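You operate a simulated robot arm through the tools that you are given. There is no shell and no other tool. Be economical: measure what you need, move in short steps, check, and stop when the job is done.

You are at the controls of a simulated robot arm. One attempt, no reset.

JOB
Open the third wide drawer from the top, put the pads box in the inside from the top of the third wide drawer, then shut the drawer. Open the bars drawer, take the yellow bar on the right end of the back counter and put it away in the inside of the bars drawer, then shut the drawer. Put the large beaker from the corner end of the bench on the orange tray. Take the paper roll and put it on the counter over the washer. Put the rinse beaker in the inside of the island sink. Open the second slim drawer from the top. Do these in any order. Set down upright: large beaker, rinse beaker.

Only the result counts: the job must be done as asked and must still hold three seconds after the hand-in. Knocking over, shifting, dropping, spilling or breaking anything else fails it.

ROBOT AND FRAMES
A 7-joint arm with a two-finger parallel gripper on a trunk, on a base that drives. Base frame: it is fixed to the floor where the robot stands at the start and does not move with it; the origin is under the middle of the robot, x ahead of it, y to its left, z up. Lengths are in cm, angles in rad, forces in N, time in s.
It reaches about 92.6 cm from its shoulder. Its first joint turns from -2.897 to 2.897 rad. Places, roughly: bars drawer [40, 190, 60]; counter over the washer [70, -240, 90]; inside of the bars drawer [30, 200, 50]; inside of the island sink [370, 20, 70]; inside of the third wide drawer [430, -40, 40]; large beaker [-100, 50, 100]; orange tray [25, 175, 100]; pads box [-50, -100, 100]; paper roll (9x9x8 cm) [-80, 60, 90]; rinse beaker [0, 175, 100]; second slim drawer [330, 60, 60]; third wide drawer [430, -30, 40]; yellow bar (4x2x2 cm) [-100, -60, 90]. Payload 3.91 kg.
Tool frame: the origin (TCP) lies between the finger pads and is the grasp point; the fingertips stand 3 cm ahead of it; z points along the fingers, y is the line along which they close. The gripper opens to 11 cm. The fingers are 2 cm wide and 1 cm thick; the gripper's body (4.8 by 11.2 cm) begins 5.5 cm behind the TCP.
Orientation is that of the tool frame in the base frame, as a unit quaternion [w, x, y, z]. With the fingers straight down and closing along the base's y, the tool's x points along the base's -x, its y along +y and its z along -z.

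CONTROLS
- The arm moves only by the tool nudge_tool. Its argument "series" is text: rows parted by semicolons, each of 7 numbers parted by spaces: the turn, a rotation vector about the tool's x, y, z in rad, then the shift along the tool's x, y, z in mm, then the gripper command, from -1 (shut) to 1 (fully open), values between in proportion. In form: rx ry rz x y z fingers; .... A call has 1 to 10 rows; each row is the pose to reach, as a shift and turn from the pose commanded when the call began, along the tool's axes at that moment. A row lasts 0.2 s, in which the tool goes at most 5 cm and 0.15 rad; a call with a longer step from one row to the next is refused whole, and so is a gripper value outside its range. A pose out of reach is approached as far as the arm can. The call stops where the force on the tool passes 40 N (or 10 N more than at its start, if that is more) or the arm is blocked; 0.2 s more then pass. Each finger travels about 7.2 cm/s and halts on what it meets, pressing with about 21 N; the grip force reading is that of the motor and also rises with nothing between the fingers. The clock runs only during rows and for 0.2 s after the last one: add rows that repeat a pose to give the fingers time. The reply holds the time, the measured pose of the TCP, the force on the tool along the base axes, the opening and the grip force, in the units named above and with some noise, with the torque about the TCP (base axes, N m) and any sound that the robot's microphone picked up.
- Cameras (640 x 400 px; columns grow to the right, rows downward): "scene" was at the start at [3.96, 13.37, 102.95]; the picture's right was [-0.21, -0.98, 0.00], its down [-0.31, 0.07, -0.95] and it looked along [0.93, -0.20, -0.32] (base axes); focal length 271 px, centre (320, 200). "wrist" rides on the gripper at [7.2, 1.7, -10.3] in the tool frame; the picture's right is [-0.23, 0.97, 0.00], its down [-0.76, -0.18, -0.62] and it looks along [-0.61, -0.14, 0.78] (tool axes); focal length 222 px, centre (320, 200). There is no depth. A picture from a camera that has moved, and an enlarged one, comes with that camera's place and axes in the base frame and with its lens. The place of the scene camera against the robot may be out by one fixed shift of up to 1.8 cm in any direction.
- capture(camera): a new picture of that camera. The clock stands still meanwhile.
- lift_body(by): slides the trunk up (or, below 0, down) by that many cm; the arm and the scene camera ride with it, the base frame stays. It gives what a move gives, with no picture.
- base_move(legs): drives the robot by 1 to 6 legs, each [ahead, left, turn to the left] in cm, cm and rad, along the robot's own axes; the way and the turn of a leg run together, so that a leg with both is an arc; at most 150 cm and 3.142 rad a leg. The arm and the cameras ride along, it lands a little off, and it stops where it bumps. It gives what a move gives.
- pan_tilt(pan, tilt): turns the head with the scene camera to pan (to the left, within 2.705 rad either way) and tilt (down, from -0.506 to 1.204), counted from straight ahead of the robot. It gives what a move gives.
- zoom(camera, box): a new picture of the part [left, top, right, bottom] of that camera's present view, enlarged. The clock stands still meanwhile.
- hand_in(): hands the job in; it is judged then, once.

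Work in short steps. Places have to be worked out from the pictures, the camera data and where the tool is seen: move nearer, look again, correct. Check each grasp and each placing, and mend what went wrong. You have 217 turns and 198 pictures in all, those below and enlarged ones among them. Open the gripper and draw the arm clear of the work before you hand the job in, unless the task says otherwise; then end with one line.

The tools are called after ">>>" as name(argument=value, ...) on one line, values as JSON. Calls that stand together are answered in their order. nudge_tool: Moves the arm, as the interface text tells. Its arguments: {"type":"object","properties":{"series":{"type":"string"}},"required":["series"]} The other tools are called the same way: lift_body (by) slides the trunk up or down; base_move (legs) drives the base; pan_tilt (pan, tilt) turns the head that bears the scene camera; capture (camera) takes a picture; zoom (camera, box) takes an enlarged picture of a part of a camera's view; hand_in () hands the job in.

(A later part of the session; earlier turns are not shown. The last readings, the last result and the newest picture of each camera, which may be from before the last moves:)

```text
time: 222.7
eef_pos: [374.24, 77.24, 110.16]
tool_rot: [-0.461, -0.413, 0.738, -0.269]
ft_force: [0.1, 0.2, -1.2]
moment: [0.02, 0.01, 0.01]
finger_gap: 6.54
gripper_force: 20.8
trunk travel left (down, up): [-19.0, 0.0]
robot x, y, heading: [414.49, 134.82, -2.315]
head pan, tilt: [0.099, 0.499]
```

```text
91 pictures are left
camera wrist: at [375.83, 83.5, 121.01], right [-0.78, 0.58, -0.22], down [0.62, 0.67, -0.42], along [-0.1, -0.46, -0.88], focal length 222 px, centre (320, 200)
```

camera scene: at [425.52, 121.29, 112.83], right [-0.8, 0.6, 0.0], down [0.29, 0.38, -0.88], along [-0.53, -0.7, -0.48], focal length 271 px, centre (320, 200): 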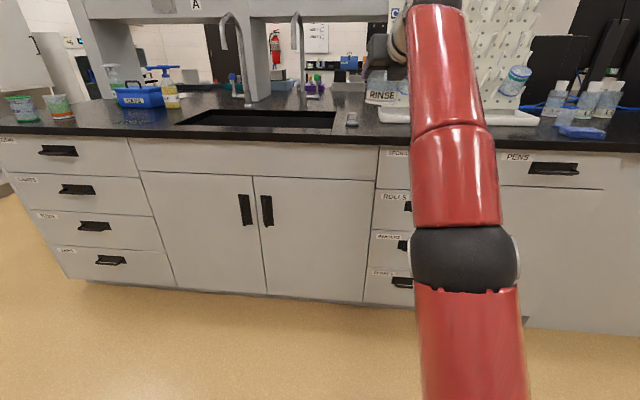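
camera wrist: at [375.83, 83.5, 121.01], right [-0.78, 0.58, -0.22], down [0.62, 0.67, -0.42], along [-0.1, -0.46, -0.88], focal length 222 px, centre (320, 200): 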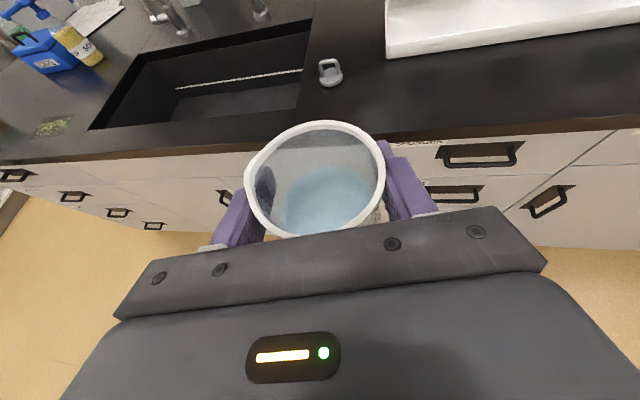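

There is a free strip in front of the drying rack at about (346, 62.5). I drive so the beaker is over it.

>>> base_move(legs=[[30, -10.8, 0.008]])

>>> capture(camera="wrist")

>>> capture(camera="scene")

```text
time: 224.8
eef_pos: [346.82, 62.38, 110.09]
tool_rot: [-0.459, -0.417, 0.736, -0.272]
ft_force: [0.1, 0.4, -1.8]
moment: [0.0, 0.01, 0.01]
finger_gap: 6.54
gripper_force: 21.1
trunk travel left (down, up): [-19.0, 0.0]
robot x, y, heading: [386.52, 119.81, -2.303]
head pan, tilt: [0.099, 0.499]
```

```text
90 pictures are left
camera wrist: at [348.31, 68.47, 121.01], right [-0.79, 0.58, -0.22], down [0.61, 0.67, -0.42], along [-0.09, -0.46, -0.88], focal length 222 px, centre (320, 200)
```

wrist: 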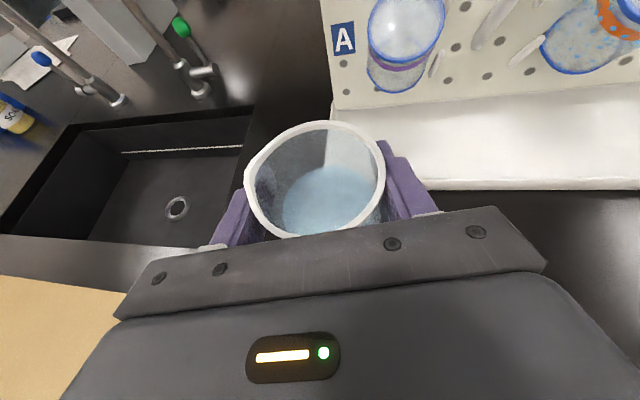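

```text
89 pictures are left
camera scene: at [397.61, 106.75, 112.83], right [-0.81, 0.59, 0.0], down [0.28, 0.39, -0.88], along [-0.52, -0.71, -0.48], focal length 271 px, centre (320, 200)
```

scene: 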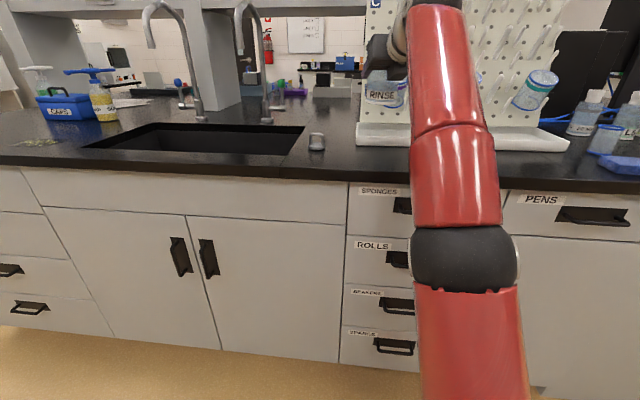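

Spot is clear. I lower 12 cm, then feel for the counter in small steps.

>>> nudge_tool(series="0 0 0 -27 0 13 -1;0 0 0 -54 1 26 -1;0 0 0 -81 1 39 -1;0 0 0 -108 2 52 -1;0 0 0 -113 2 54 -1;0 0 0 -117 2 56 -1")

>>> nudge_tool(series="0 0 0 -2 0 1 -1;0 0 0 -4 0 2 -1")

```text
time: 226.2
eef_pos: [346.96, 62.27, 97.18]
tool_rot: [-0.46, -0.416, 0.736, -0.271]
ft_force: [-1.0, -0.4, -2.1]
moment: [0.01, -0.02, -0.02]
finger_gap: 6.53
gripper_force: 21.1
trunk travel left (down, up): [-19.0, 0.0]
robot x, y, heading: [386.71, 120.21, -2.302]
head pan, tilt: [0.099, 0.499]
```

```text
time: 226.8
eef_pos: [346.86, 62.35, 96.79]
tool_rot: [-0.46, -0.416, 0.736, -0.271]
ft_force: [-1.5, -0.4, 0.9]
moment: [0.0, 0.11, 0.04]
finger_gap: 6.53
gripper_force: 21.2
trunk travel left (down, up): [-19.0, 0.0]
robot x, y, heading: [386.81, 119.87, -2.301]
head pan, tilt: [0.099, 0.499]
```

Contact begins (force reversed). One millimetre more, then release.

>>> nudge_tool(series="0 0 0 -1 0 0.5 -1;0 0 0 -1 0 0.5 0.4;0 0 0 -1 0 0.5 1;0 0 0 -1 0 0.5 1;0 0 0 -1 0 0.5 1")

>>> capture(camera="wrist")

```text
time: 228.0
eef_pos: [346.95, 62.3, 96.74]
tool_rot: [-0.461, -0.415, 0.736, -0.271]
ft_force: [-0.5, 0.5, -0.1]
moment: [-0.02, -0.01, 0.03]
finger_gap: 11.01
gripper_force: 0.2
trunk travel left (down, up): [-19.0, 0.0]
robot x, y, heading: [386.45, 120.04, -2.305]
head pan, tilt: [0.099, 0.499]
```

```text
88 pictures are left
camera wrist: at [348.36, 68.46, 107.53], right [-0.79, 0.58, -0.22], down [0.61, 0.67, -0.42], along [-0.09, -0.46, -0.88], focal length 222 px, centre (320, 200)
```

wrist: 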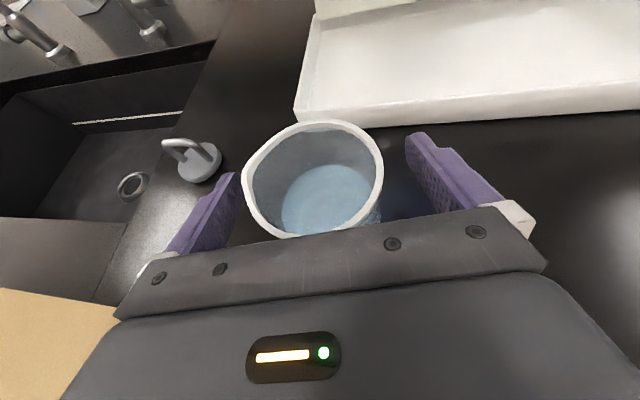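

The beaker stands on the counter. I rise, draw back 8 cm while pitching the tool to ~60°, then drive 8 cm closer.

>>> nudge_tool(series="0 0 0 33 0 -16 1;0 0 0 66 0 -32 1;0 0 0 99 0 -47 1;0 -0.15 0 91 0 -65 1;0 -0.3 0 82 0 -83 1;0 -0.45 0 74 0 -101 1;0 -0.6 0 65 0 -119 1;0 -0.6 0 65 0 -119 1")

>>> base_move(legs=[[8, 0, 0]])

>>> capture(camera="wrist")

>>> capture(camera="scene")

```text
time: 229.8
eef_pos: [351.44, 70.55, 102.58]
tool_rot: [-0.22, -0.479, 0.839, -0.135]
ft_force: [-0.5, 0.0, -0.4]
moment: [-0.02, 0.01, 0.01]
finger_gap: 11.0
gripper_force: 0.0
out of reach, approached as far as the arm can: row 5, 6, 7, 8
trunk travel left (down, up): [-19.0, 0.0]
robot x, y, heading: [386.53, 119.94, -2.3]
head pan, tilt: [0.099, 0.499]
```

```text
time: 230.8
eef_pos: [345.96, 64.53, 102.52]
tool_rot: [-0.221, -0.478, 0.839, -0.136]
ft_force: [-0.8, 0.0, -0.9]
moment: [0.02, -0.02, -0.01]
finger_gap: 10.98
gripper_force: 0.1
trunk travel left (down, up): [-19.0, 0.0]
robot x, y, heading: [381.14, 114.15, -2.305]
head pan, tilt: [0.099, 0.499]
```

```text
87 pictures are left
camera wrist: at [343.71, 64.45, 115.06], right [-0.74, 0.66, -0.13], down [0.64, 0.75, 0.16], along [0.2, 0.03, -0.98], focal length 222 px, centre (320, 200)
```

wrist: 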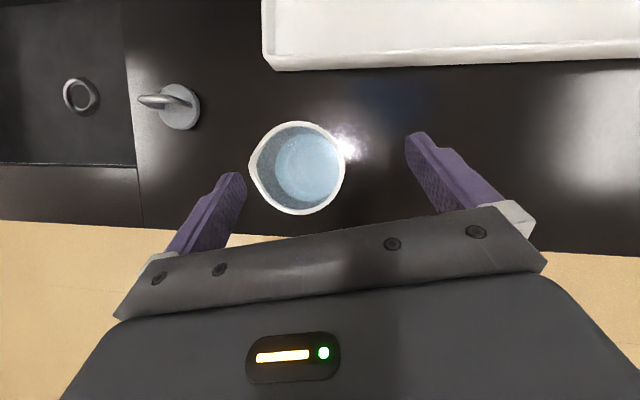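

```text
86 pictures are left
camera scene: at [392.26, 100.78, 112.83], right [-0.81, 0.59, 0.0], down [0.28, 0.39, -0.88], along [-0.52, -0.71, -0.48], focal length 271 px, centre (320, 200)
```

scene: 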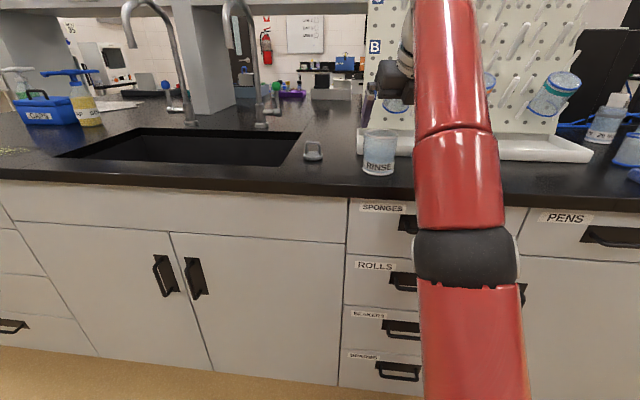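

Beaker seen at (346.7, 62.2). I align laterally, descend to grip height with the steep pitch, and close.

>>> nudge_tool(series="0 0 0 14 -18 8 1;0 0 0 0 -18 31 1;0 0 0 -13 -18 54 1;0 0 0 -13 -18 54 1")

>>> capture(camera="wrist")

```text
time: 231.8
eef_pos: [346.74, 62.2, 97.31]
tool_rot: [-0.221, -0.478, 0.839, -0.136]
ft_force: [0.4, 0.3, -0.3]
moment: [0.01, -0.03, -0.01]
finger_gap: 10.99
gripper_force: 0.0
out of reach, approached as far as the arm can: row 1
trunk travel left (down, up): [-19.0, 0.0]
robot x, y, heading: [381.45, 113.78, -2.301]
head pan, tilt: [0.099, 0.499]
```

```text
85 pictures are left
camera wrist: at [344.47, 62.08, 109.74], right [-0.74, 0.66, -0.13], down [0.64, 0.75, 0.16], along [0.2, 0.03, -0.98], focal length 222 px, centre (320, 200)
```

wrist: 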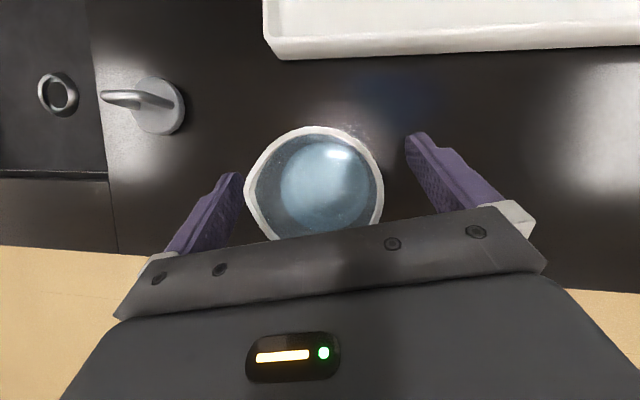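

Beaker is well between the fingers. I close and lift.

>>> nudge_tool(series="0 0 0 0 0 0 0.3;0 0 0 0 0 0 -1;0 0 0 0 0 0 -1;0 0 0 0 0 0 -1;0 0 0 10 0 -17 -1;0 0 0 20 0 -35 -1;0 0 0 20 0 -35 -1")

>>> capture(camera="wrist")

```text
time: 233.4
eef_pos: [346.64, 62.4, 101.37]
tool_rot: [-0.222, -0.477, 0.84, -0.135]
ft_force: [0.5, 0.6, -1.1]
moment: [0.03, -0.01, -0.01]
finger_gap: 6.52
gripper_force: 20.8
trunk travel left (down, up): [-19.0, 0.0]
robot x, y, heading: [381.49, 114.15, -2.304]
head pan, tilt: [0.099, 0.499]
```

```text
84 pictures are left
camera wrist: at [344.45, 62.22, 113.86], right [-0.74, 0.66, -0.13], down [0.64, 0.75, 0.16], along [0.2, 0.03, -0.98], focal length 222 px, centre (320, 200)
```

wrist: 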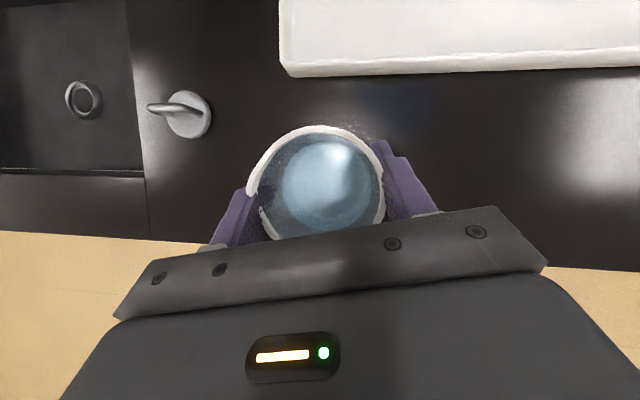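

Lifted. I move left over the sink (beaker clear of the stopper), then 7 cm ahead.

>>> base_move(legs=[[0, 41, 0], [7, 0, 0]])

>>> capture(camera="wrist")

>>> capture(camera="scene")

```text
time: 236.6
eef_pos: [372.21, 29.77, 101.35]
tool_rot: [-0.222, -0.478, 0.839, -0.136]
ft_force: [-0.1, -0.4, -2.1]
moment: [-0.01, 0.03, 0.0]
finger_gap: 6.51
gripper_force: 21.4
trunk travel left (down, up): [-19.0, 0.0]
robot x, y, heading: [406.73, 81.53, -2.299]
head pan, tilt: [0.099, 0.499]
```

```text
83 pictures are left
camera wrist: at [369.99, 29.71, 113.87], right [-0.74, 0.66, -0.13], down [0.64, 0.75, 0.16], along [0.2, 0.03, -0.98], focal length 222 px, centre (320, 200)
```

wrist: 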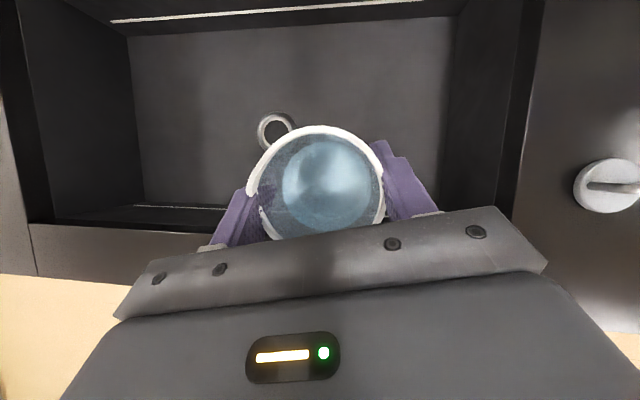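

```text
82 pictures are left
camera scene: at [417.81, 68.23, 112.83], right [-0.81, 0.59, 0.0], down [0.28, 0.39, -0.88], along [-0.52, -0.71, -0.48], focal length 271 px, centre (320, 200)
```

scene: 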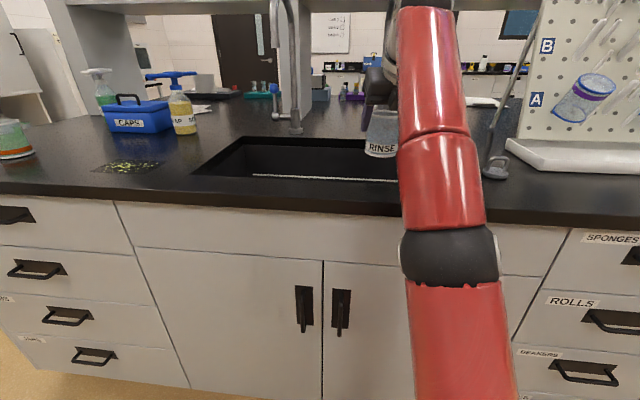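

The beaker is over the sink. I go down and forward into the basin to ~4 cm above its floor, then look.

>>> nudge_tool(series="0 0 0 -20 0 35 -1;0 0 0 -13 0 62 -1;0 0 0 17 0 91 -1;0 0 0 41 0 128 -1;0 0 0 30 0 167 -1;0 0 0 10 0 202 -1;0 0 0 -5 0 228 -1")

>>> capture(camera="wrist")

>>> capture(camera="scene")

```text
time: 238.2
eef_pos: [366.95, 20.26, 81.34]
tool_rot: [-0.222, -0.478, 0.839, -0.136]
ft_force: [0.4, -0.1, -1.8]
moment: [-0.01, 0.01, 0.0]
finger_gap: 6.48
gripper_force: 21.2
out of reach, approached as far as the arm can: row 4
trunk travel left (down, up): [-19.0, 0.0]
robot x, y, heading: [407.13, 81.76, -2.301]
head pan, tilt: [0.099, 0.499]
```

```text
81 pictures are left
camera wrist: at [364.71, 20.0, 93.83], right [-0.74, 0.66, -0.13], down [0.64, 0.75, 0.16], along [0.2, 0.03, -0.98], focal length 222 px, centre (320, 200)
```

wrist: 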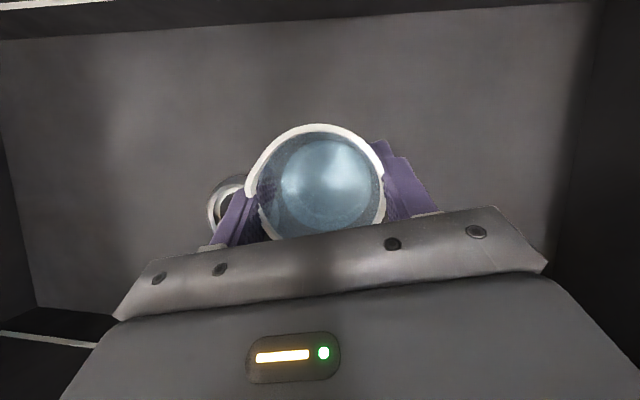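

```text
80 pictures are left
camera scene: at [417.81, 68.24, 112.83], right [-0.81, 0.59, 0.0], down [0.28, 0.39, -0.88], along [-0.52, -0.71, -0.48], focal length 271 px, centre (320, 200)
```

scene: 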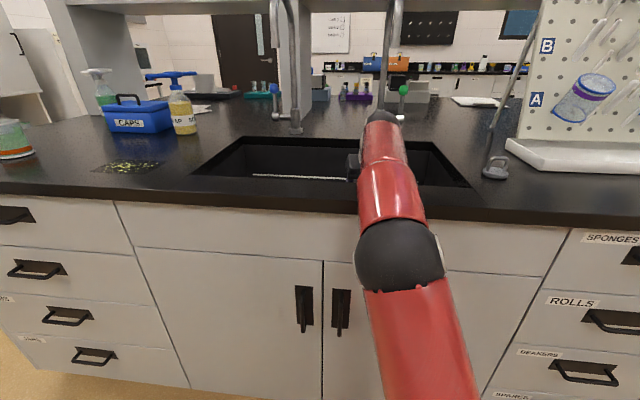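

Clear of the drain ring. I go down in small steps until the floor is felt.

>>> nudge_tool(series="0 0 0 -3 0 4 -1;0 0 0 -5 0 9 -1;0 0 0 -8 0 13 -1;0 0 0 -10 0 17 -1;0 0 0 -12 0 21 -1;0 0 0 -15 0 26 -1")

```text
time: 239.6
eef_pos: [366.95, 20.26, 78.84]
tool_rot: [-0.226, -0.478, 0.837, -0.138]
ft_force: [-1.0, -4.9, 21.5]
moment: [0.09, 0.48, 0.2]
finger_gap: 6.42
gripper_force: 21.1
trunk travel left (down, up): [-19.0, 0.0]
robot x, y, heading: [406.48, 81.66, -2.301]
head pan, tilt: [0.099, 0.499]
```

Floor reached (z 78.8, 21 N). I ease off 3 mm and release.

>>> nudge_tool(series="0 0 0 2 0 -3 -1;0 0 0 2 0 -3 -1;0 0 0 2 0 -3 0;0 0 0 2 0 -3 0.6;0 0 0 2 0 -3 1;0 0 0 2 0 -3 1")

>>> capture(camera="wrist")

```text
time: 241.0
eef_pos: [366.9, 20.14, 78.69]
tool_rot: [-0.221, -0.478, 0.839, -0.136]
ft_force: [-0.5, 0.2, -1.0]
moment: [-0.02, -0.02, 0.01]
finger_gap: 11.02
gripper_force: 0.0
trunk travel left (down, up): [-19.0, 0.0]
robot x, y, heading: [406.81, 81.08, -2.3]
head pan, tilt: [0.099, 0.499]
```

```text
79 pictures are left
camera wrist: at [364.71, 20.0, 91.2], right [-0.74, 0.66, -0.13], down [0.64, 0.75, 0.16], along [0.2, 0.03, -0.98], focal length 222 px, centre (320, 200)
```

wrist: 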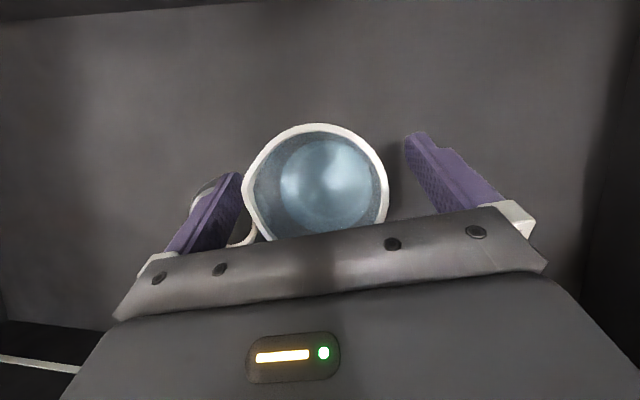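

Beaker stands upright in the sink. I withdraw along the tool axis.

>>> nudge_tool(series="0 0 0 0 0 -30 1;0 0 0 0 0 -75 1;0 0 0 0 0 -120 1;0 0 0 0 0 -165 1;0 0 0 0 0 -210 1;0 0 0 0 0 -250 1")

>>> base_move(legs=[[-25, 0, 0]])

>>> capture(camera="wrist")

>>> capture(camera="scene")

```text
time: 242.4
eef_pos: [372.91, 31.05, 100.36]
tool_rot: [-0.221, -0.478, 0.839, -0.136]
ft_force: [0.5, -0.2, 0.5]
moment: [0.05, 0.0, -0.05]
finger_gap: 10.97
gripper_force: 0.0
trunk travel left (down, up): [-19.0, 0.0]
robot x, y, heading: [406.95, 81.59, -2.303]
head pan, tilt: [0.099, 0.499]
```

```text
time: 244.2
eef_pos: [389.7, 49.97, 100.39]
tool_rot: [-0.221, -0.478, 0.839, -0.136]
ft_force: [0.2, -0.4, -0.6]
moment: [0.02, 0.0, -0.01]
finger_gap: 11.02
gripper_force: 0.0
trunk travel left (down, up): [-19.0, 0.0]
robot x, y, heading: [423.82, 100.36, -2.304]
head pan, tilt: [0.099, 0.499]
```

```text
78 pictures are left
camera wrist: at [387.45, 49.83, 112.86], right [-0.74, 0.66, -0.13], down [0.64, 0.75, 0.16], along [0.2, 0.03, -0.98], focal length 222 px, centre (320, 200)
```

wrist: 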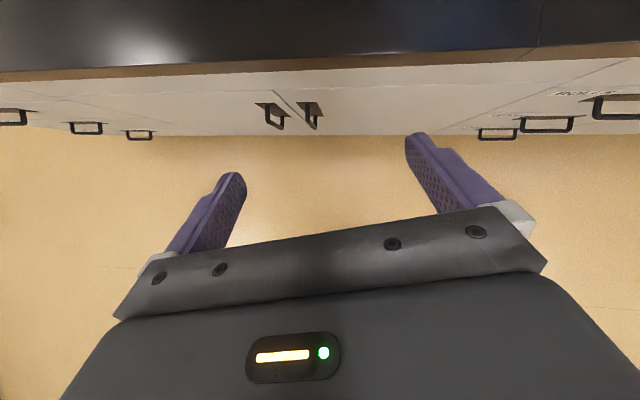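

```text
77 pictures are left
camera scene: at [434.72, 87.05, 112.83], right [-0.81, 0.59, 0.0], down [0.28, 0.39, -0.88], along [-0.52, -0.71, -0.48], focal length 271 px, centre (320, 200)
```

scene: 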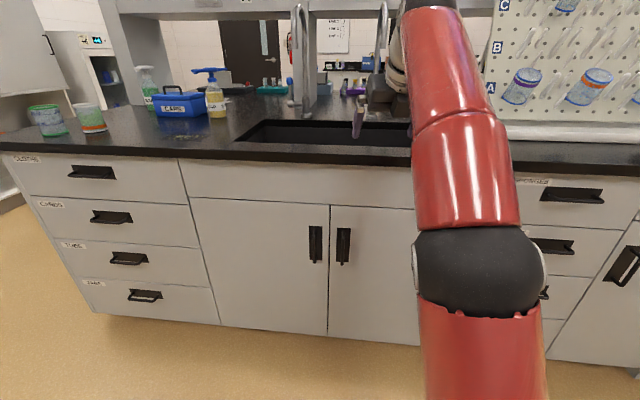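

Rinse beaker is in the sink. Next the drawers here: I lower the trunk and turn the tool for handle gripping (fingers forward, closing vertically).

>>> lift_body(by=-16)

>>> nudge_tool(series="0 0 -0.15 0 0 0 1;0 0 -0.3 0 0 0 1;0 0 -0.45 0 0 0 1;0 0 -0.6 0 0 0 1;0 0 -0.75 0 0 0 1;0 0 -0.9 0 0 0 1;0 0 -1.05 0 0 0 1;0 0 -1.2 0 0 0 1;0 0 -1.35 0 0 0 1;0 0 -1.5 0 0 0 1")

>>> nudge_tool(series="-0.15 0 0 0 0 0 1;-0.3 0 0 0 0 20 1;-0.45 0 0 0 0 50 1;-0.6 0 0 0 0 80 1;-0.75 0 0 0 0 110 1;-0.9 0 0 0 0 140 1;-1.04 0 0 0 0 170 1;-1.04 0 0 0 0 180 1")

>>> capture(camera="wrist")

```text
time: 246.1
eef_pos: [389.78, 49.93, 84.44]
tool_rot: [-0.223, -0.477, 0.84, -0.136]
ft_force: [-0.1, -1.2, -0.1]
moment: [-0.02, -0.01, -0.01]
finger_gap: 11.01
gripper_force: 0.0
trunk travel left (down, up): [-3.0, 16.0]
robot x, y, heading: [423.75, 100.24, -2.3]
head pan, tilt: [0.099, 0.499]
```

```text
time: 248.3
eef_pos: [389.74, 49.79, 84.42]
tool_rot: [0.256, 0.922, -0.287, -0.053]
ft_force: [0.6, 0.3, -0.5]
moment: [0.0, 0.0, -0.02]
finger_gap: 11.0
gripper_force: 0.1
trunk travel left (down, up): [-3.0, 16.0]
robot x, y, heading: [423.8, 100.17, -2.305]
head pan, tilt: [0.099, 0.499]
```

```text
time: 250.1
eef_pos: [385.3, 42.05, 68.96]
tool_rot: [0.679, 0.673, -0.225, -0.188]
ft_force: [-0.1, 0.8, 1.1]
moment: [-0.04, 0.0, 0.04]
finger_gap: 10.99
gripper_force: 0.1
trunk travel left (down, up): [-3.0, 16.0]
robot x, y, heading: [424.18, 100.05, -2.307]
head pan, tilt: [0.099, 0.499]
```

```text
76 pictures are left
camera wrist: at [396.93, 46.41, 70.97], right [-0.23, 0.15, 0.96], down [-0.27, 0.94, -0.21], along [-0.93, -0.31, -0.18], focal length 222 px, centre (320, 200)
```

wrist: 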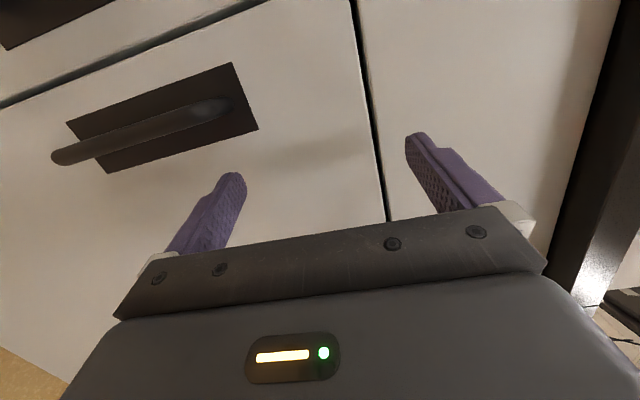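

The tool is level, yawed ~8° left. I back off a little, correct the yaw, slide right to the ROLLS drawer and lower to its height.

>>> base_move(legs=[[-14, 0, 0], [0, -55, 0]])

>>> nudge_tool(series="0 -0.075 0 0 -40 0 1;0 -0.147 0 0 -70 0 1;0 -0.147 0 0 -70 0 1")

>>> capture(camera="wrist")

>>> capture(camera="scene")

```text
time: 254.2
eef_pos: [353.51, 89.53, 68.9]
tool_rot: [0.679, 0.674, -0.223, -0.186]
ft_force: [-0.4, -0.6, 0.4]
moment: [-0.01, 0.02, -0.01]
finger_gap: 10.98
gripper_force: 0.1
trunk travel left (down, up): [-3.0, 16.0]
robot x, y, heading: [392.08, 147.91, -2.299]
head pan, tilt: [0.099, 0.499]
```

```text
time: 255.0
eef_pos: [354.2, 89.24, 61.83]
tool_rot: [0.662, 0.658, -0.272, -0.235]
ft_force: [0.5, 0.0, 0.3]
moment: [0.02, -0.01, 0.0]
finger_gap: 11.02
gripper_force: 0.1
trunk travel left (down, up): [-3.0, 16.0]
robot x, y, heading: [391.95, 148.08, -2.301]
head pan, tilt: [0.099, 0.499]
```

```text
75 pictures are left
camera wrist: at [366.3, 92.0, 63.89], right [-0.21, 0.17, 0.96], down [-0.14, 0.97, -0.21], along [-0.97, -0.18, -0.18], focal length 222 px, centre (320, 200)
```

wrist: 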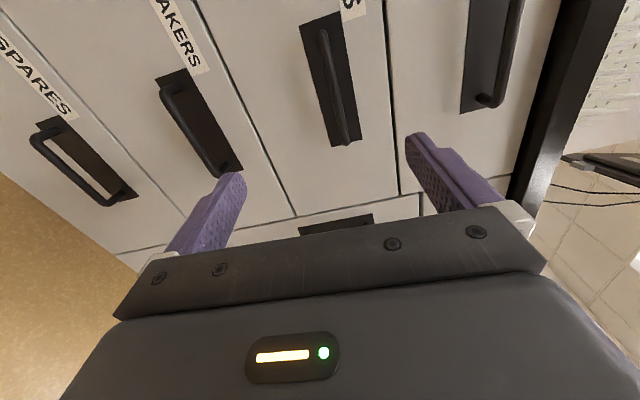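

```text
74 pictures are left
camera scene: at [402.8, 134.85, 96.83], right [-0.81, 0.59, 0.0], down [0.28, 0.39, -0.88], along [-0.52, -0.71, -0.48], focal length 271 px, centre (320, 200)
```

scene: 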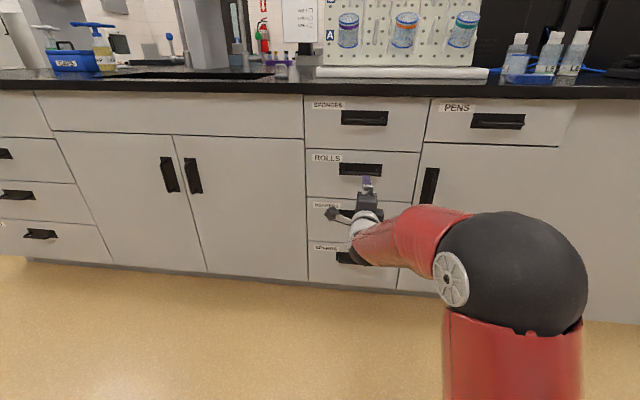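

ROLLS handle ≈ (342.9, 75.2, 63.7). I advance to ~6 cm short and re-check.

>>> nudge_tool(series="0 0 0 4 8 40 1;0 0 0 8 15 80 1;0 0 0 11 20 115 1;0 0 0 11 20 115 1")

>>> capture(camera="wrist")

```text
time: 256.0
eef_pos: [347.18, 80.21, 63.79]
tool_rot: [0.661, 0.658, -0.273, -0.235]
ft_force: [-0.5, 0.4, -0.1]
moment: [0.01, 0.03, 0.02]
finger_gap: 10.97
gripper_force: 0.0
trunk travel left (down, up): [-3.0, 16.0]
robot x, y, heading: [391.64, 148.07, -2.293]
head pan, tilt: [0.099, 0.499]
```

```text
73 pictures are left
camera wrist: at [359.24, 82.9, 65.84], right [-0.21, 0.17, 0.96], down [-0.14, 0.97, -0.21], along [-0.97, -0.18, -0.18], focal length 222 px, centre (320, 200)
```

wrist: 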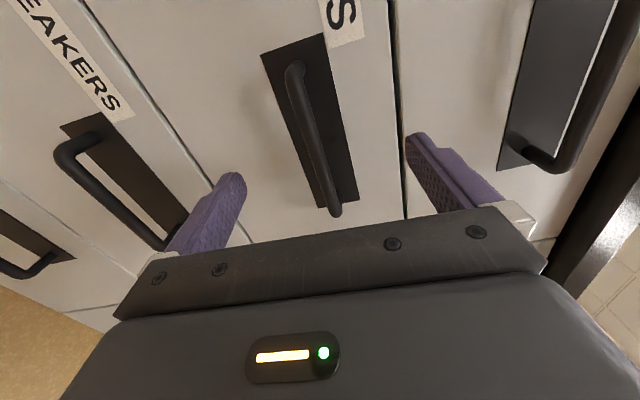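

Bar is ~7.4 cm ahead, centred. I advance 5.8 cm and close.

>>> nudge_tool(series="0 0 0 0 -2 20 1;0 0 0 0 -4 40 1;0 0 0 0 -4 57 1;0 0 0 0 -4 57 0;0 0 0 0 -4 57 -1;0 0 0 0 -4 57 -1;0 0 0 0 -4 57 -1;0 0 0 0 -4 57 -1;0 0 0 0 -4 57 -1")

>>> capture(camera="wrist")

```text
time: 256.7
eef_pos: [344.16, 77.05, 63.42]
tool_rot: [0.662, 0.657, -0.274, -0.235]
ft_force: [14.7, 20.9, -3.4]
moment: [-1.27, 0.74, -0.45]
finger_gap: 10.79
gripper_force: 0.1
trunk travel left (down, up): [-3.0, 16.0]
robot x, y, heading: [391.69, 147.94, -2.295]
head pan, tilt: [0.099, 0.499]
stopped in row 3: the force on the tool passed its limit at 81 N (the readings are from after the stop); the commanded pose is now the measured one
```

```text
72 pictures are left
camera wrist: at [356.38, 79.78, 65.6], right [-0.21, 0.18, 0.96], down [-0.14, 0.97, -0.21], along [-0.97, -0.18, -0.18], focal length 222 px, centre (320, 200)
```

wrist: 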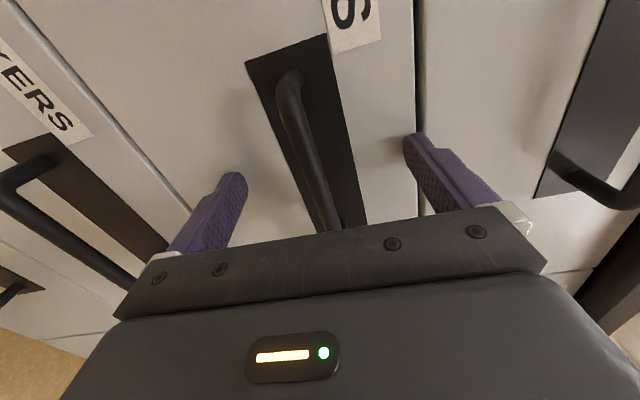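

Fingertips touch the front, bar between them — as at the bars drawer. I back off 5 mm and close.

>>> nudge_tool(series="0 0 0 0 0 -5 1;0 0 0 0 0 -5 0;0 0 0 0 0 -5 -1;0 0 0 0 0 -5 -1;0 0 0 0 0 -5 -1;0 0 0 0 0 -5 -1;0 0 0 0 0 -5 -1")

>>> capture(camera="wrist")

```text
time: 258.3
eef_pos: [344.52, 77.32, 63.46]
tool_rot: [0.663, 0.656, -0.273, -0.236]
ft_force: [-0.7, -1.4, 7.4]
moment: [0.64, 0.76, 0.03]
finger_gap: 1.12
gripper_force: 44.6
trunk travel left (down, up): [-3.0, 16.0]
robot x, y, heading: [391.78, 147.94, -2.298]
head pan, tilt: [0.099, 0.499]
```

```text
71 pictures are left
camera wrist: at [356.66, 80.04, 65.6], right [-0.21, 0.18, 0.96], down [-0.14, 0.97, -0.21], along [-0.97, -0.18, -0.18], focal length 222 px, centre (320, 200)
```

wrist: 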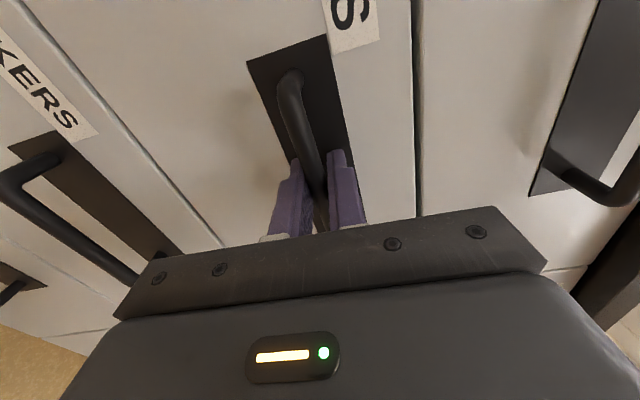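

Bar gripped (gap 1.12). I pull the drawer open by driving back 27 cm.

>>> base_move(legs=[[-27, 0, 0]])

>>> capture(camera="scene")

```text
time: 260.2
eef_pos: [363.34, 97.66, 63.43]
tool_rot: [0.663, 0.658, -0.271, -0.233]
ft_force: [13.6, -12.0, 13.6]
moment: [0.65, 0.67, 0.44]
finger_gap: 1.13
gripper_force: 44.7
trunk travel left (down, up): [-3.0, 16.0]
robot x, y, heading: [410.3, 168.96, -2.295]
head pan, tilt: [0.099, 0.499]
```

```text
70 pictures are left
camera scene: at [421.3, 155.57, 96.82], right [-0.81, 0.58, 0.0], down [0.28, 0.39, -0.88], along [-0.51, -0.71, -0.48], focal length 271 px, centre (320, 200)
```

scene: 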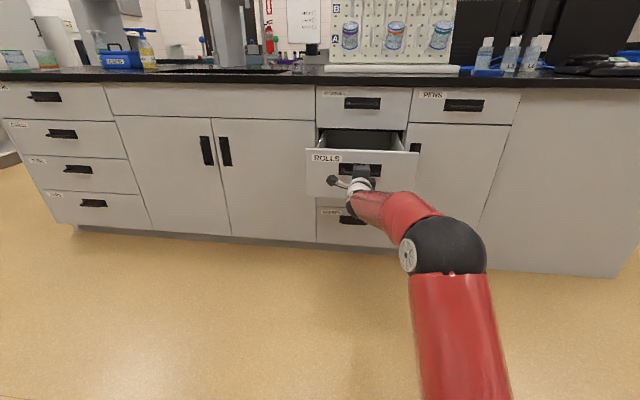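

ROLLS is open 27 cm; I pull another 8 cm to be well open, then release and back away.

>>> base_move(legs=[[-8, -0.4, 0]])

>>> nudge_tool(series="0 0 0 0 0 0 1;0 0 0 0 0 0 1;0 0 0 0 0 0 1;0 0 0 0 0 0 1")

>>> base_move(legs=[[-15, 0, 0]])

>>> capture(camera="scene")

```text
time: 261.3
eef_pos: [368.86, 103.66, 63.45]
tool_rot: [0.663, 0.659, -0.268, -0.231]
ft_force: [20.1, -16.0, 8.3]
moment: [0.67, 0.64, 0.63]
finger_gap: 1.12
gripper_force: 44.8
trunk travel left (down, up): [-3.0, 16.0]
robot x, y, heading: [415.39, 175.44, -2.293]
head pan, tilt: [0.099, 0.499]
```

```text
time: 262.3
eef_pos: [368.66, 103.71, 63.37]
tool_rot: [0.663, 0.659, -0.269, -0.231]
ft_force: [1.1, -0.3, -0.9]
moment: [-0.03, -0.02, -0.03]
finger_gap: 11.01
gripper_force: 0.1
trunk travel left (down, up): [-3.0, 16.0]
robot x, y, heading: [415.19, 174.92, -2.289]
head pan, tilt: [0.099, 0.499]
```

```text
time: 263.7
eef_pos: [378.5, 114.97, 63.56]
tool_rot: [0.663, 0.66, -0.268, -0.23]
ft_force: [0.1, 0.2, 0.8]
moment: [-0.01, -0.01, 0.0]
finger_gap: 10.99
gripper_force: 0.0
trunk travel left (down, up): [-3.0, 16.0]
robot x, y, heading: [424.95, 186.04, -2.293]
head pan, tilt: [0.099, 0.499]
```

```text
69 pictures are left
camera scene: at [436.12, 173.06, 96.83], right [-0.81, 0.58, 0.0], down [0.28, 0.39, -0.88], along [-0.51, -0.71, -0.48], focal length 271 px, centre (320, 200)
```

scene: 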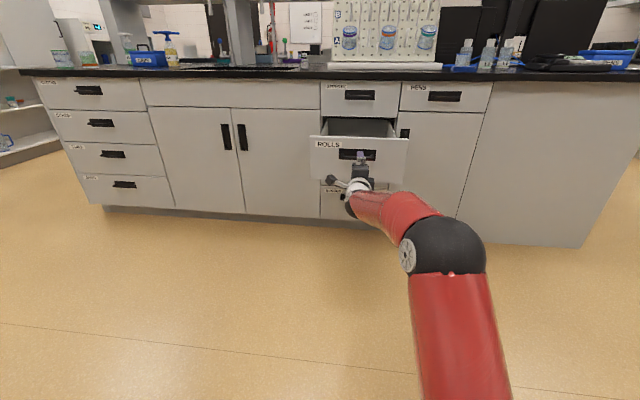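

ROLLS is open 35 cm. Now the third wide drawer: slide left 140 cm and lower the tool to its handle height.

>>> base_move(legs=[[0, 70, -0.012], [0, 70, 0]])

>>> nudge_tool(series="0 0 0 0 -40 0 1;0 0 0 0 -80 0 1;0 0 0 0 -120 0 1;0 0 0 0 -155 0 1;0 0 0 0 -155 0 1")

>>> capture(camera="wrist")

>>> capture(camera="scene")

```text
time: 271.0
eef_pos: [485.71, 21.51, 63.35]
tool_rot: [0.665, 0.66, -0.265, -0.227]
ft_force: [0.6, 0.8, -0.6]
moment: [-0.01, -0.01, -0.01]
finger_gap: 11.02
gripper_force: 0.1
trunk travel left (down, up): [-3.0, 16.0]
robot x, y, heading: [531.47, 93.22, -2.277]
head pan, tilt: [0.099, 0.499]
```

```text
time: 272.2
eef_pos: [486.5, 21.14, 48.02]
tool_rot: [0.664, 0.661, -0.265, -0.227]
ft_force: [-0.3, 0.2, -1.0]
moment: [-0.01, -0.01, 0.01]
finger_gap: 10.97
gripper_force: 0.0
trunk travel left (down, up): [-3.0, 16.0]
robot x, y, heading: [531.29, 93.02, -2.278]
head pan, tilt: [0.099, 0.499]
```

```text
68 pictures are left
camera wrist: at [498.66, 24.15, 50.1], right [-0.22, 0.17, 0.96], down [-0.16, 0.96, -0.21], along [-0.96, -0.2, -0.18], focal length 222 px, centre (320, 200)
```

wrist: 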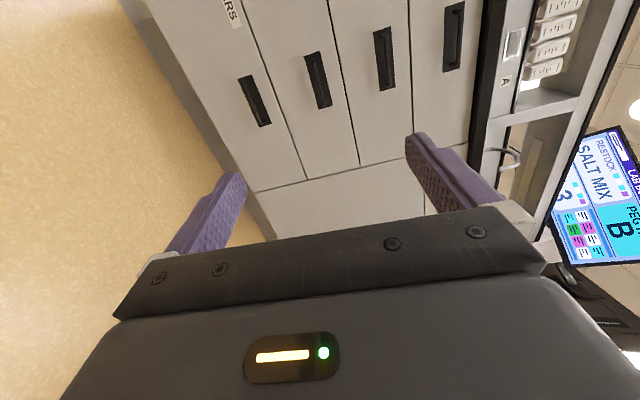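

```text
67 pictures are left
camera scene: at [542.61, 80.16, 96.83], right [-0.82, 0.57, 0.0], down [0.28, 0.39, -0.88], along [-0.5, -0.72, -0.48], focal length 271 px, centre (320, 200)
```

scene: 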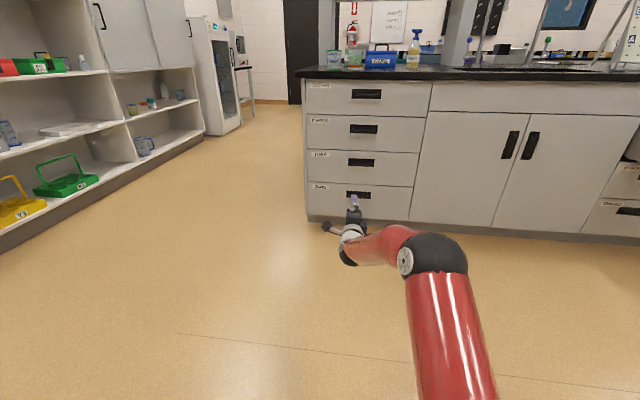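

Third wide handle ≈ (446, -19.3, 45.2). I correct heading, lower 2.5 cm and drive 46 cm closer.

>>> base_move(legs=[[0, 0, -0.025], [46, 0, 0]])

>>> nudge_tool(series="0 0 0 0 -25 0 1;0 0 0 0 -25 0 1")

>>> capture(camera="wrist")

```text
time: 275.3
eef_pos: [454.0, -10.23, 47.99]
tool_rot: [0.661, 0.656, -0.276, -0.238]
ft_force: [-0.8, 0.9, 0.0]
moment: [-0.01, 0.01, 0.04]
finger_gap: 11.0
gripper_force: 0.0
trunk travel left (down, up): [-3.0, 16.0]
robot x, y, heading: [501.17, 60.36, -2.315]
head pan, tilt: [0.099, 0.499]
```

```text
time: 275.9
eef_pos: [454.16, -10.17, 45.46]
tool_rot: [0.661, 0.655, -0.276, -0.239]
ft_force: [0.5, -1.1, -0.3]
moment: [-0.04, 0.0, -0.01]
finger_gap: 10.99
gripper_force: 0.0
trunk travel left (down, up): [-3.0, 16.0]
robot x, y, heading: [501.23, 60.23, -2.314]
head pan, tilt: [0.099, 0.499]
```

```text
66 pictures are left
camera wrist: at [466.35, -7.7, 47.66], right [-0.21, 0.18, 0.96], down [-0.13, 0.97, -0.21], along [-0.97, -0.17, -0.18], focal length 222 px, centre (320, 200)
```

wrist: 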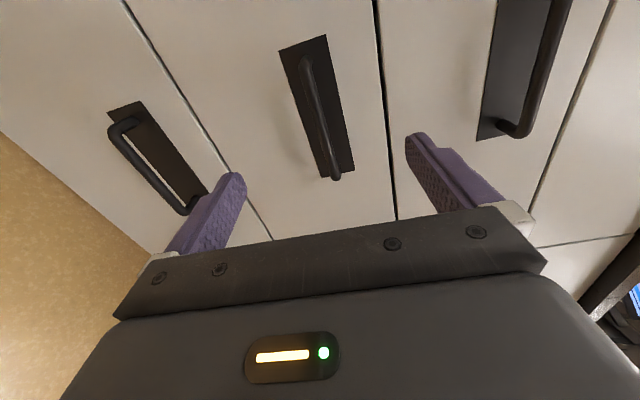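

Bar is 12.9 cm straight ahead; from the last time, gripping works ~3.7 cm short of that figure. I advance 9.1 cm and close.

>>> nudge_tool(series="0 0 0 0 0 30 1;0 0 0 0 0 60 1;0 0 0 0 0 80 1;0 0 0 0 0 91 1;0 0 0 0 0 91 0;0 0 0 0 0 91 -1;0 0 0 0 0 91 -1;0 0 0 0 0 91 -1;0 0 0 0 0 91 -1;0 0 0 0 0 91 -1")

>>> capture(camera="wrist")

```text
time: 278.1
eef_pos: [448.01, -16.92, 45.49]
tool_rot: [0.661, 0.656, -0.275, -0.239]
ft_force: [-1.5, -1.3, 4.1]
moment: [0.63, 0.76, 0.09]
finger_gap: 1.13
gripper_force: 45.2
trunk travel left (down, up): [-3.0, 16.0]
robot x, y, heading: [501.15, 60.11, -2.318]
head pan, tilt: [0.099, 0.499]
```

```text
65 pictures are left
camera wrist: at [460.18, -14.42, 47.62], right [-0.21, 0.18, 0.96], down [-0.13, 0.97, -0.21], along [-0.97, -0.17, -0.18], focal length 222 px, centre (320, 200)
```

wrist: 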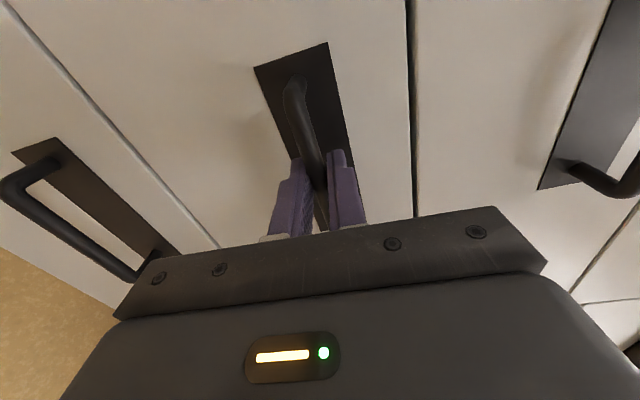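

Gripped. I pull the drawer out 36 cm, release, and back away a bit.

>>> base_move(legs=[[-36, 0, 0]])

>>> nudge_tool(series="0 0 0 0 0 0 1;0 0 0 0 0 0 1;0 0 0 0 0 0 1;0 0 0 0 0 0 1")

>>> base_move(legs=[[-12, 0, 0]])

>>> capture(camera="scene")

```text
time: 280.4
eef_pos: [473.06, 10.01, 45.47]
tool_rot: [0.661, 0.656, -0.277, -0.239]
ft_force: [5.4, -2.3, 8.7]
moment: [0.57, 0.75, 0.13]
finger_gap: 1.14
gripper_force: 45.2
trunk travel left (down, up): [-3.0, 16.0]
robot x, y, heading: [526.09, 87.41, -2.316]
head pan, tilt: [0.099, 0.499]
```

```text
time: 281.4
eef_pos: [472.97, 10.09, 45.46]
tool_rot: [0.661, 0.656, -0.276, -0.239]
ft_force: [-0.1, -0.5, 0.2]
moment: [-0.03, -0.02, -0.01]
finger_gap: 10.97
gripper_force: 0.0
trunk travel left (down, up): [-3.0, 16.0]
robot x, y, heading: [526.57, 87.23, -2.32]
head pan, tilt: [0.099, 0.499]
```

```text
time: 282.7
eef_pos: [481.21, 18.72, 45.42]
tool_rot: [0.66, 0.656, -0.276, -0.239]
ft_force: [-0.2, 0.6, -0.8]
moment: [-0.03, -0.03, -0.01]
finger_gap: 11.01
gripper_force: 0.0
trunk travel left (down, up): [-3.0, 16.0]
robot x, y, heading: [534.4, 96.0, -2.317]
head pan, tilt: [0.099, 0.499]
```

```text
64 pictures are left
camera scene: at [545.13, 82.67, 96.83], right [-0.8, 0.6, 0.0], down [0.29, 0.38, -0.88], along [-0.53, -0.7, -0.48], focal length 271 px, centre (320, 200)
```

scene: 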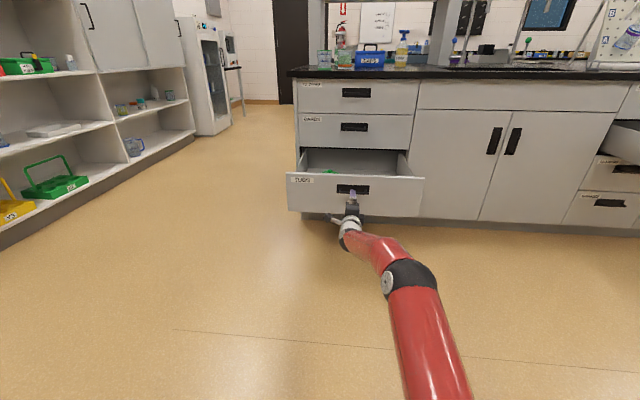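

Third wide drawer is open 36 cm. Now I raise and retract the arm to the camera-on-top pose for travelling and for the paper roll.

>>> lift_body(by=16)

>>> nudge_tool(series="0 0 0.13 0 40 -28 1;0 0 0.27 0 80 -56 1;0 0 0.4 0 120 -84 1;0 0 0.53 0 160 -112 1;0 0 0.67 0 200 -140 1;0 0 0.8 0 240 -168 1;0 0 0.93 0 280 -196 1;0 0 1.06 0 320 -224 1;0 0 1.2 0 360 -252 1;0 0 1.33 0 400 -280 1")

>>> capture(camera="wrist")

```text
time: 284.5
eef_pos: [481.17, 18.73, 61.41]
tool_rot: [0.66, 0.656, -0.276, -0.238]
ft_force: [0.8, -0.1, 0.0]
moment: [-0.02, -0.04, 0.03]
finger_gap: 10.99
gripper_force: 0.0
trunk travel left (down, up): [-19.0, 0.0]
robot x, y, heading: [534.3, 95.97, -2.319]
head pan, tilt: [0.099, 0.499]
```

```text
time: 286.7
eef_pos: [498.4, 40.34, 101.77]
tool_rot: [0.667, 0.345, -0.623, 0.221]
ft_force: [0.6, -0.6, -0.7]
moment: [0.04, 0.04, -0.01]
finger_gap: 11.02
gripper_force: 0.0
trunk travel left (down, up): [-19.0, 0.0]
robot x, y, heading: [534.48, 95.81, -2.316]
head pan, tilt: [0.099, 0.499]
```

```text
63 pictures are left
camera wrist: at [505.07, 47.81, 109.31], right [-0.73, 0.68, -0.04], down [0.45, 0.44, -0.77], along [-0.51, -0.59, -0.63], focal length 222 px, centre (320, 200)
```

wrist: 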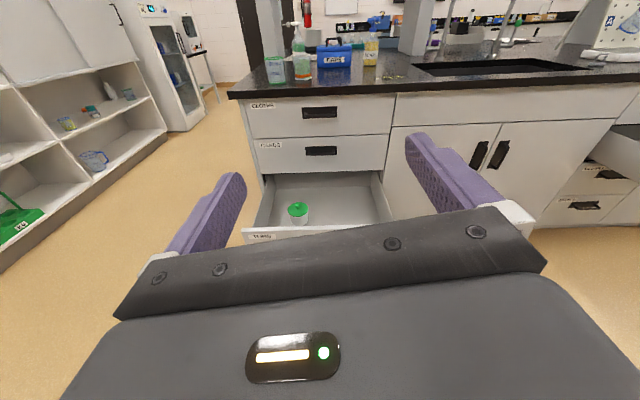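

Good view of the open drawer (a green-lidded tub on its left; the right is free). I finish the tool pose and drive right along the island to its end.

>>> nudge_tool(series="0 -0.1 0.04 0 0 0 1;0 -0.2 0.08 0 0 0 1;0 -0.3 0.12 0 0 0 1;0 -0.42 0.16 0 0 0 1;0 -0.42 0.16 0 0 0 1")

>>> base_move(legs=[[0, 0, 0.01], [0, -102, 0], [0, -102, 0], [0, -102, 0]])

>>> pan_tilt(pan=0, tilt=0.35)

>>> capture(camera="scene")

```text
time: 287.9
eef_pos: [498.29, 40.3, 101.83]
tool_rot: [-0.502, -0.334, 0.773, -0.195]
ft_force: [-0.5, -0.4, -0.2]
moment: [-0.02, -0.03, -0.02]
finger_gap: 10.98
gripper_force: 0.1
trunk travel left (down, up): [-19.0, 0.0]
robot x, y, heading: [534.73, 95.84, -2.318]
head pan, tilt: [0.099, 0.499]
```

```text
time: 303.1
eef_pos: [273.33, 239.85, 101.74]
tool_rot: [-0.5, -0.348, 0.767, -0.204]
ft_force: [-0.8, -0.3, 0.4]
moment: [0.0, 0.04, -0.02]
finger_gap: 11.02
gripper_force: 0.0
trunk travel left (down, up): [-19.0, 0.0]
robot x, y, heading: [306.85, 296.92, -2.277]
head pan, tilt: [0.099, 0.499]
```

```text
time: 303.8
eef_pos: [273.25, 239.89, 101.76]
tool_rot: [-0.5, -0.348, 0.766, -0.205]
ft_force: [0.5, 0.0, 0.4]
moment: [-0.02, 0.04, 0.01]
finger_gap: 11.02
gripper_force: 0.2
trunk travel left (down, up): [-19.0, 0.0]
robot x, y, heading: [307.3, 296.88, -2.279]
head pan, tilt: [0.0, 0.351]
```

```text
62 pictures are left
camera scene: at [317.57, 284.29, 114.19], right [-0.76, 0.65, 0.0], down [0.22, 0.26, -0.94], along [-0.61, -0.71, -0.34], focal length 271 px, centre (320, 200)
```

scene: 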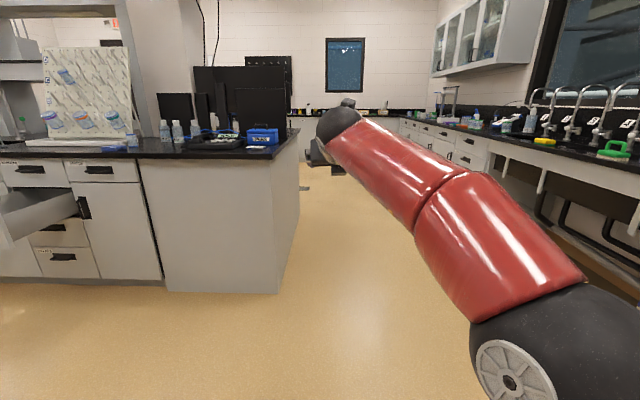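

Aisle ahead is clear. I correct the heading and drive down the aisle, then turn to face the bench with the paper roll.

>>> base_move(legs=[[0, 0, -0.03], [140, -7, 0], [140, -7, 0], [135, -7, 0], [0, 0, -1.574]])

>>> capture(camera="wrist")

>>> capture(camera="scene")

```text
time: 328.1
eef_pos: [-48.62, 42.97, 101.8]
tool_rot: [-0.492, 0.318, 0.779, 0.223]
ft_force: [0.1, 0.5, -0.1]
moment: [-0.02, 0.0, 0.01]
finger_gap: 11.01
gripper_force: 0.0
trunk travel left (down, up): [-19.0, 0.0]
robot x, y, heading: [6.45, 5.89, 2.371]
head pan, tilt: [0.0, 0.351]
```

```text
61 pictures are left
camera wrist: at [-43.24, 39.2, 112.7], right [0.77, 0.62, -0.17], down [0.5, -0.75, -0.44], along [-0.4, 0.25, -0.88], focal length 222 px, centre (320, 200)
```

wrist: 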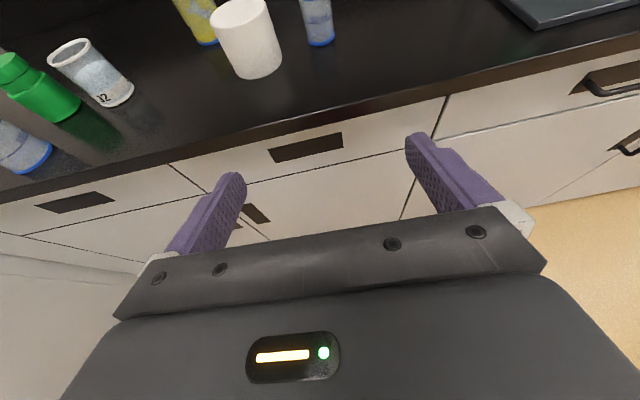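

```text
60 pictures are left
camera scene: at [-5.84, -3.03, 114.2], right [0.69, 0.72, 0.0], down [0.25, -0.24, -0.94], along [-0.68, 0.65, -0.34], focal length 271 px, centre (320, 200)
```

scene: 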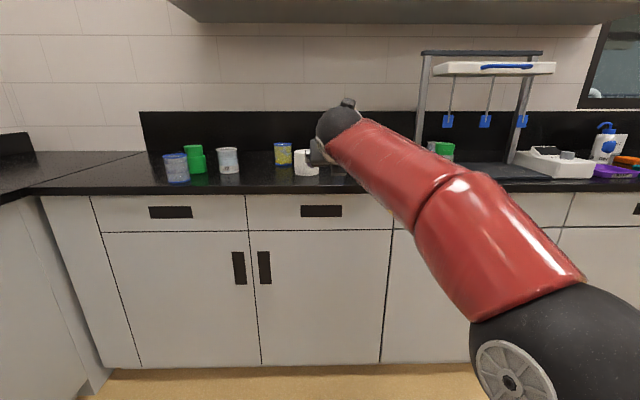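

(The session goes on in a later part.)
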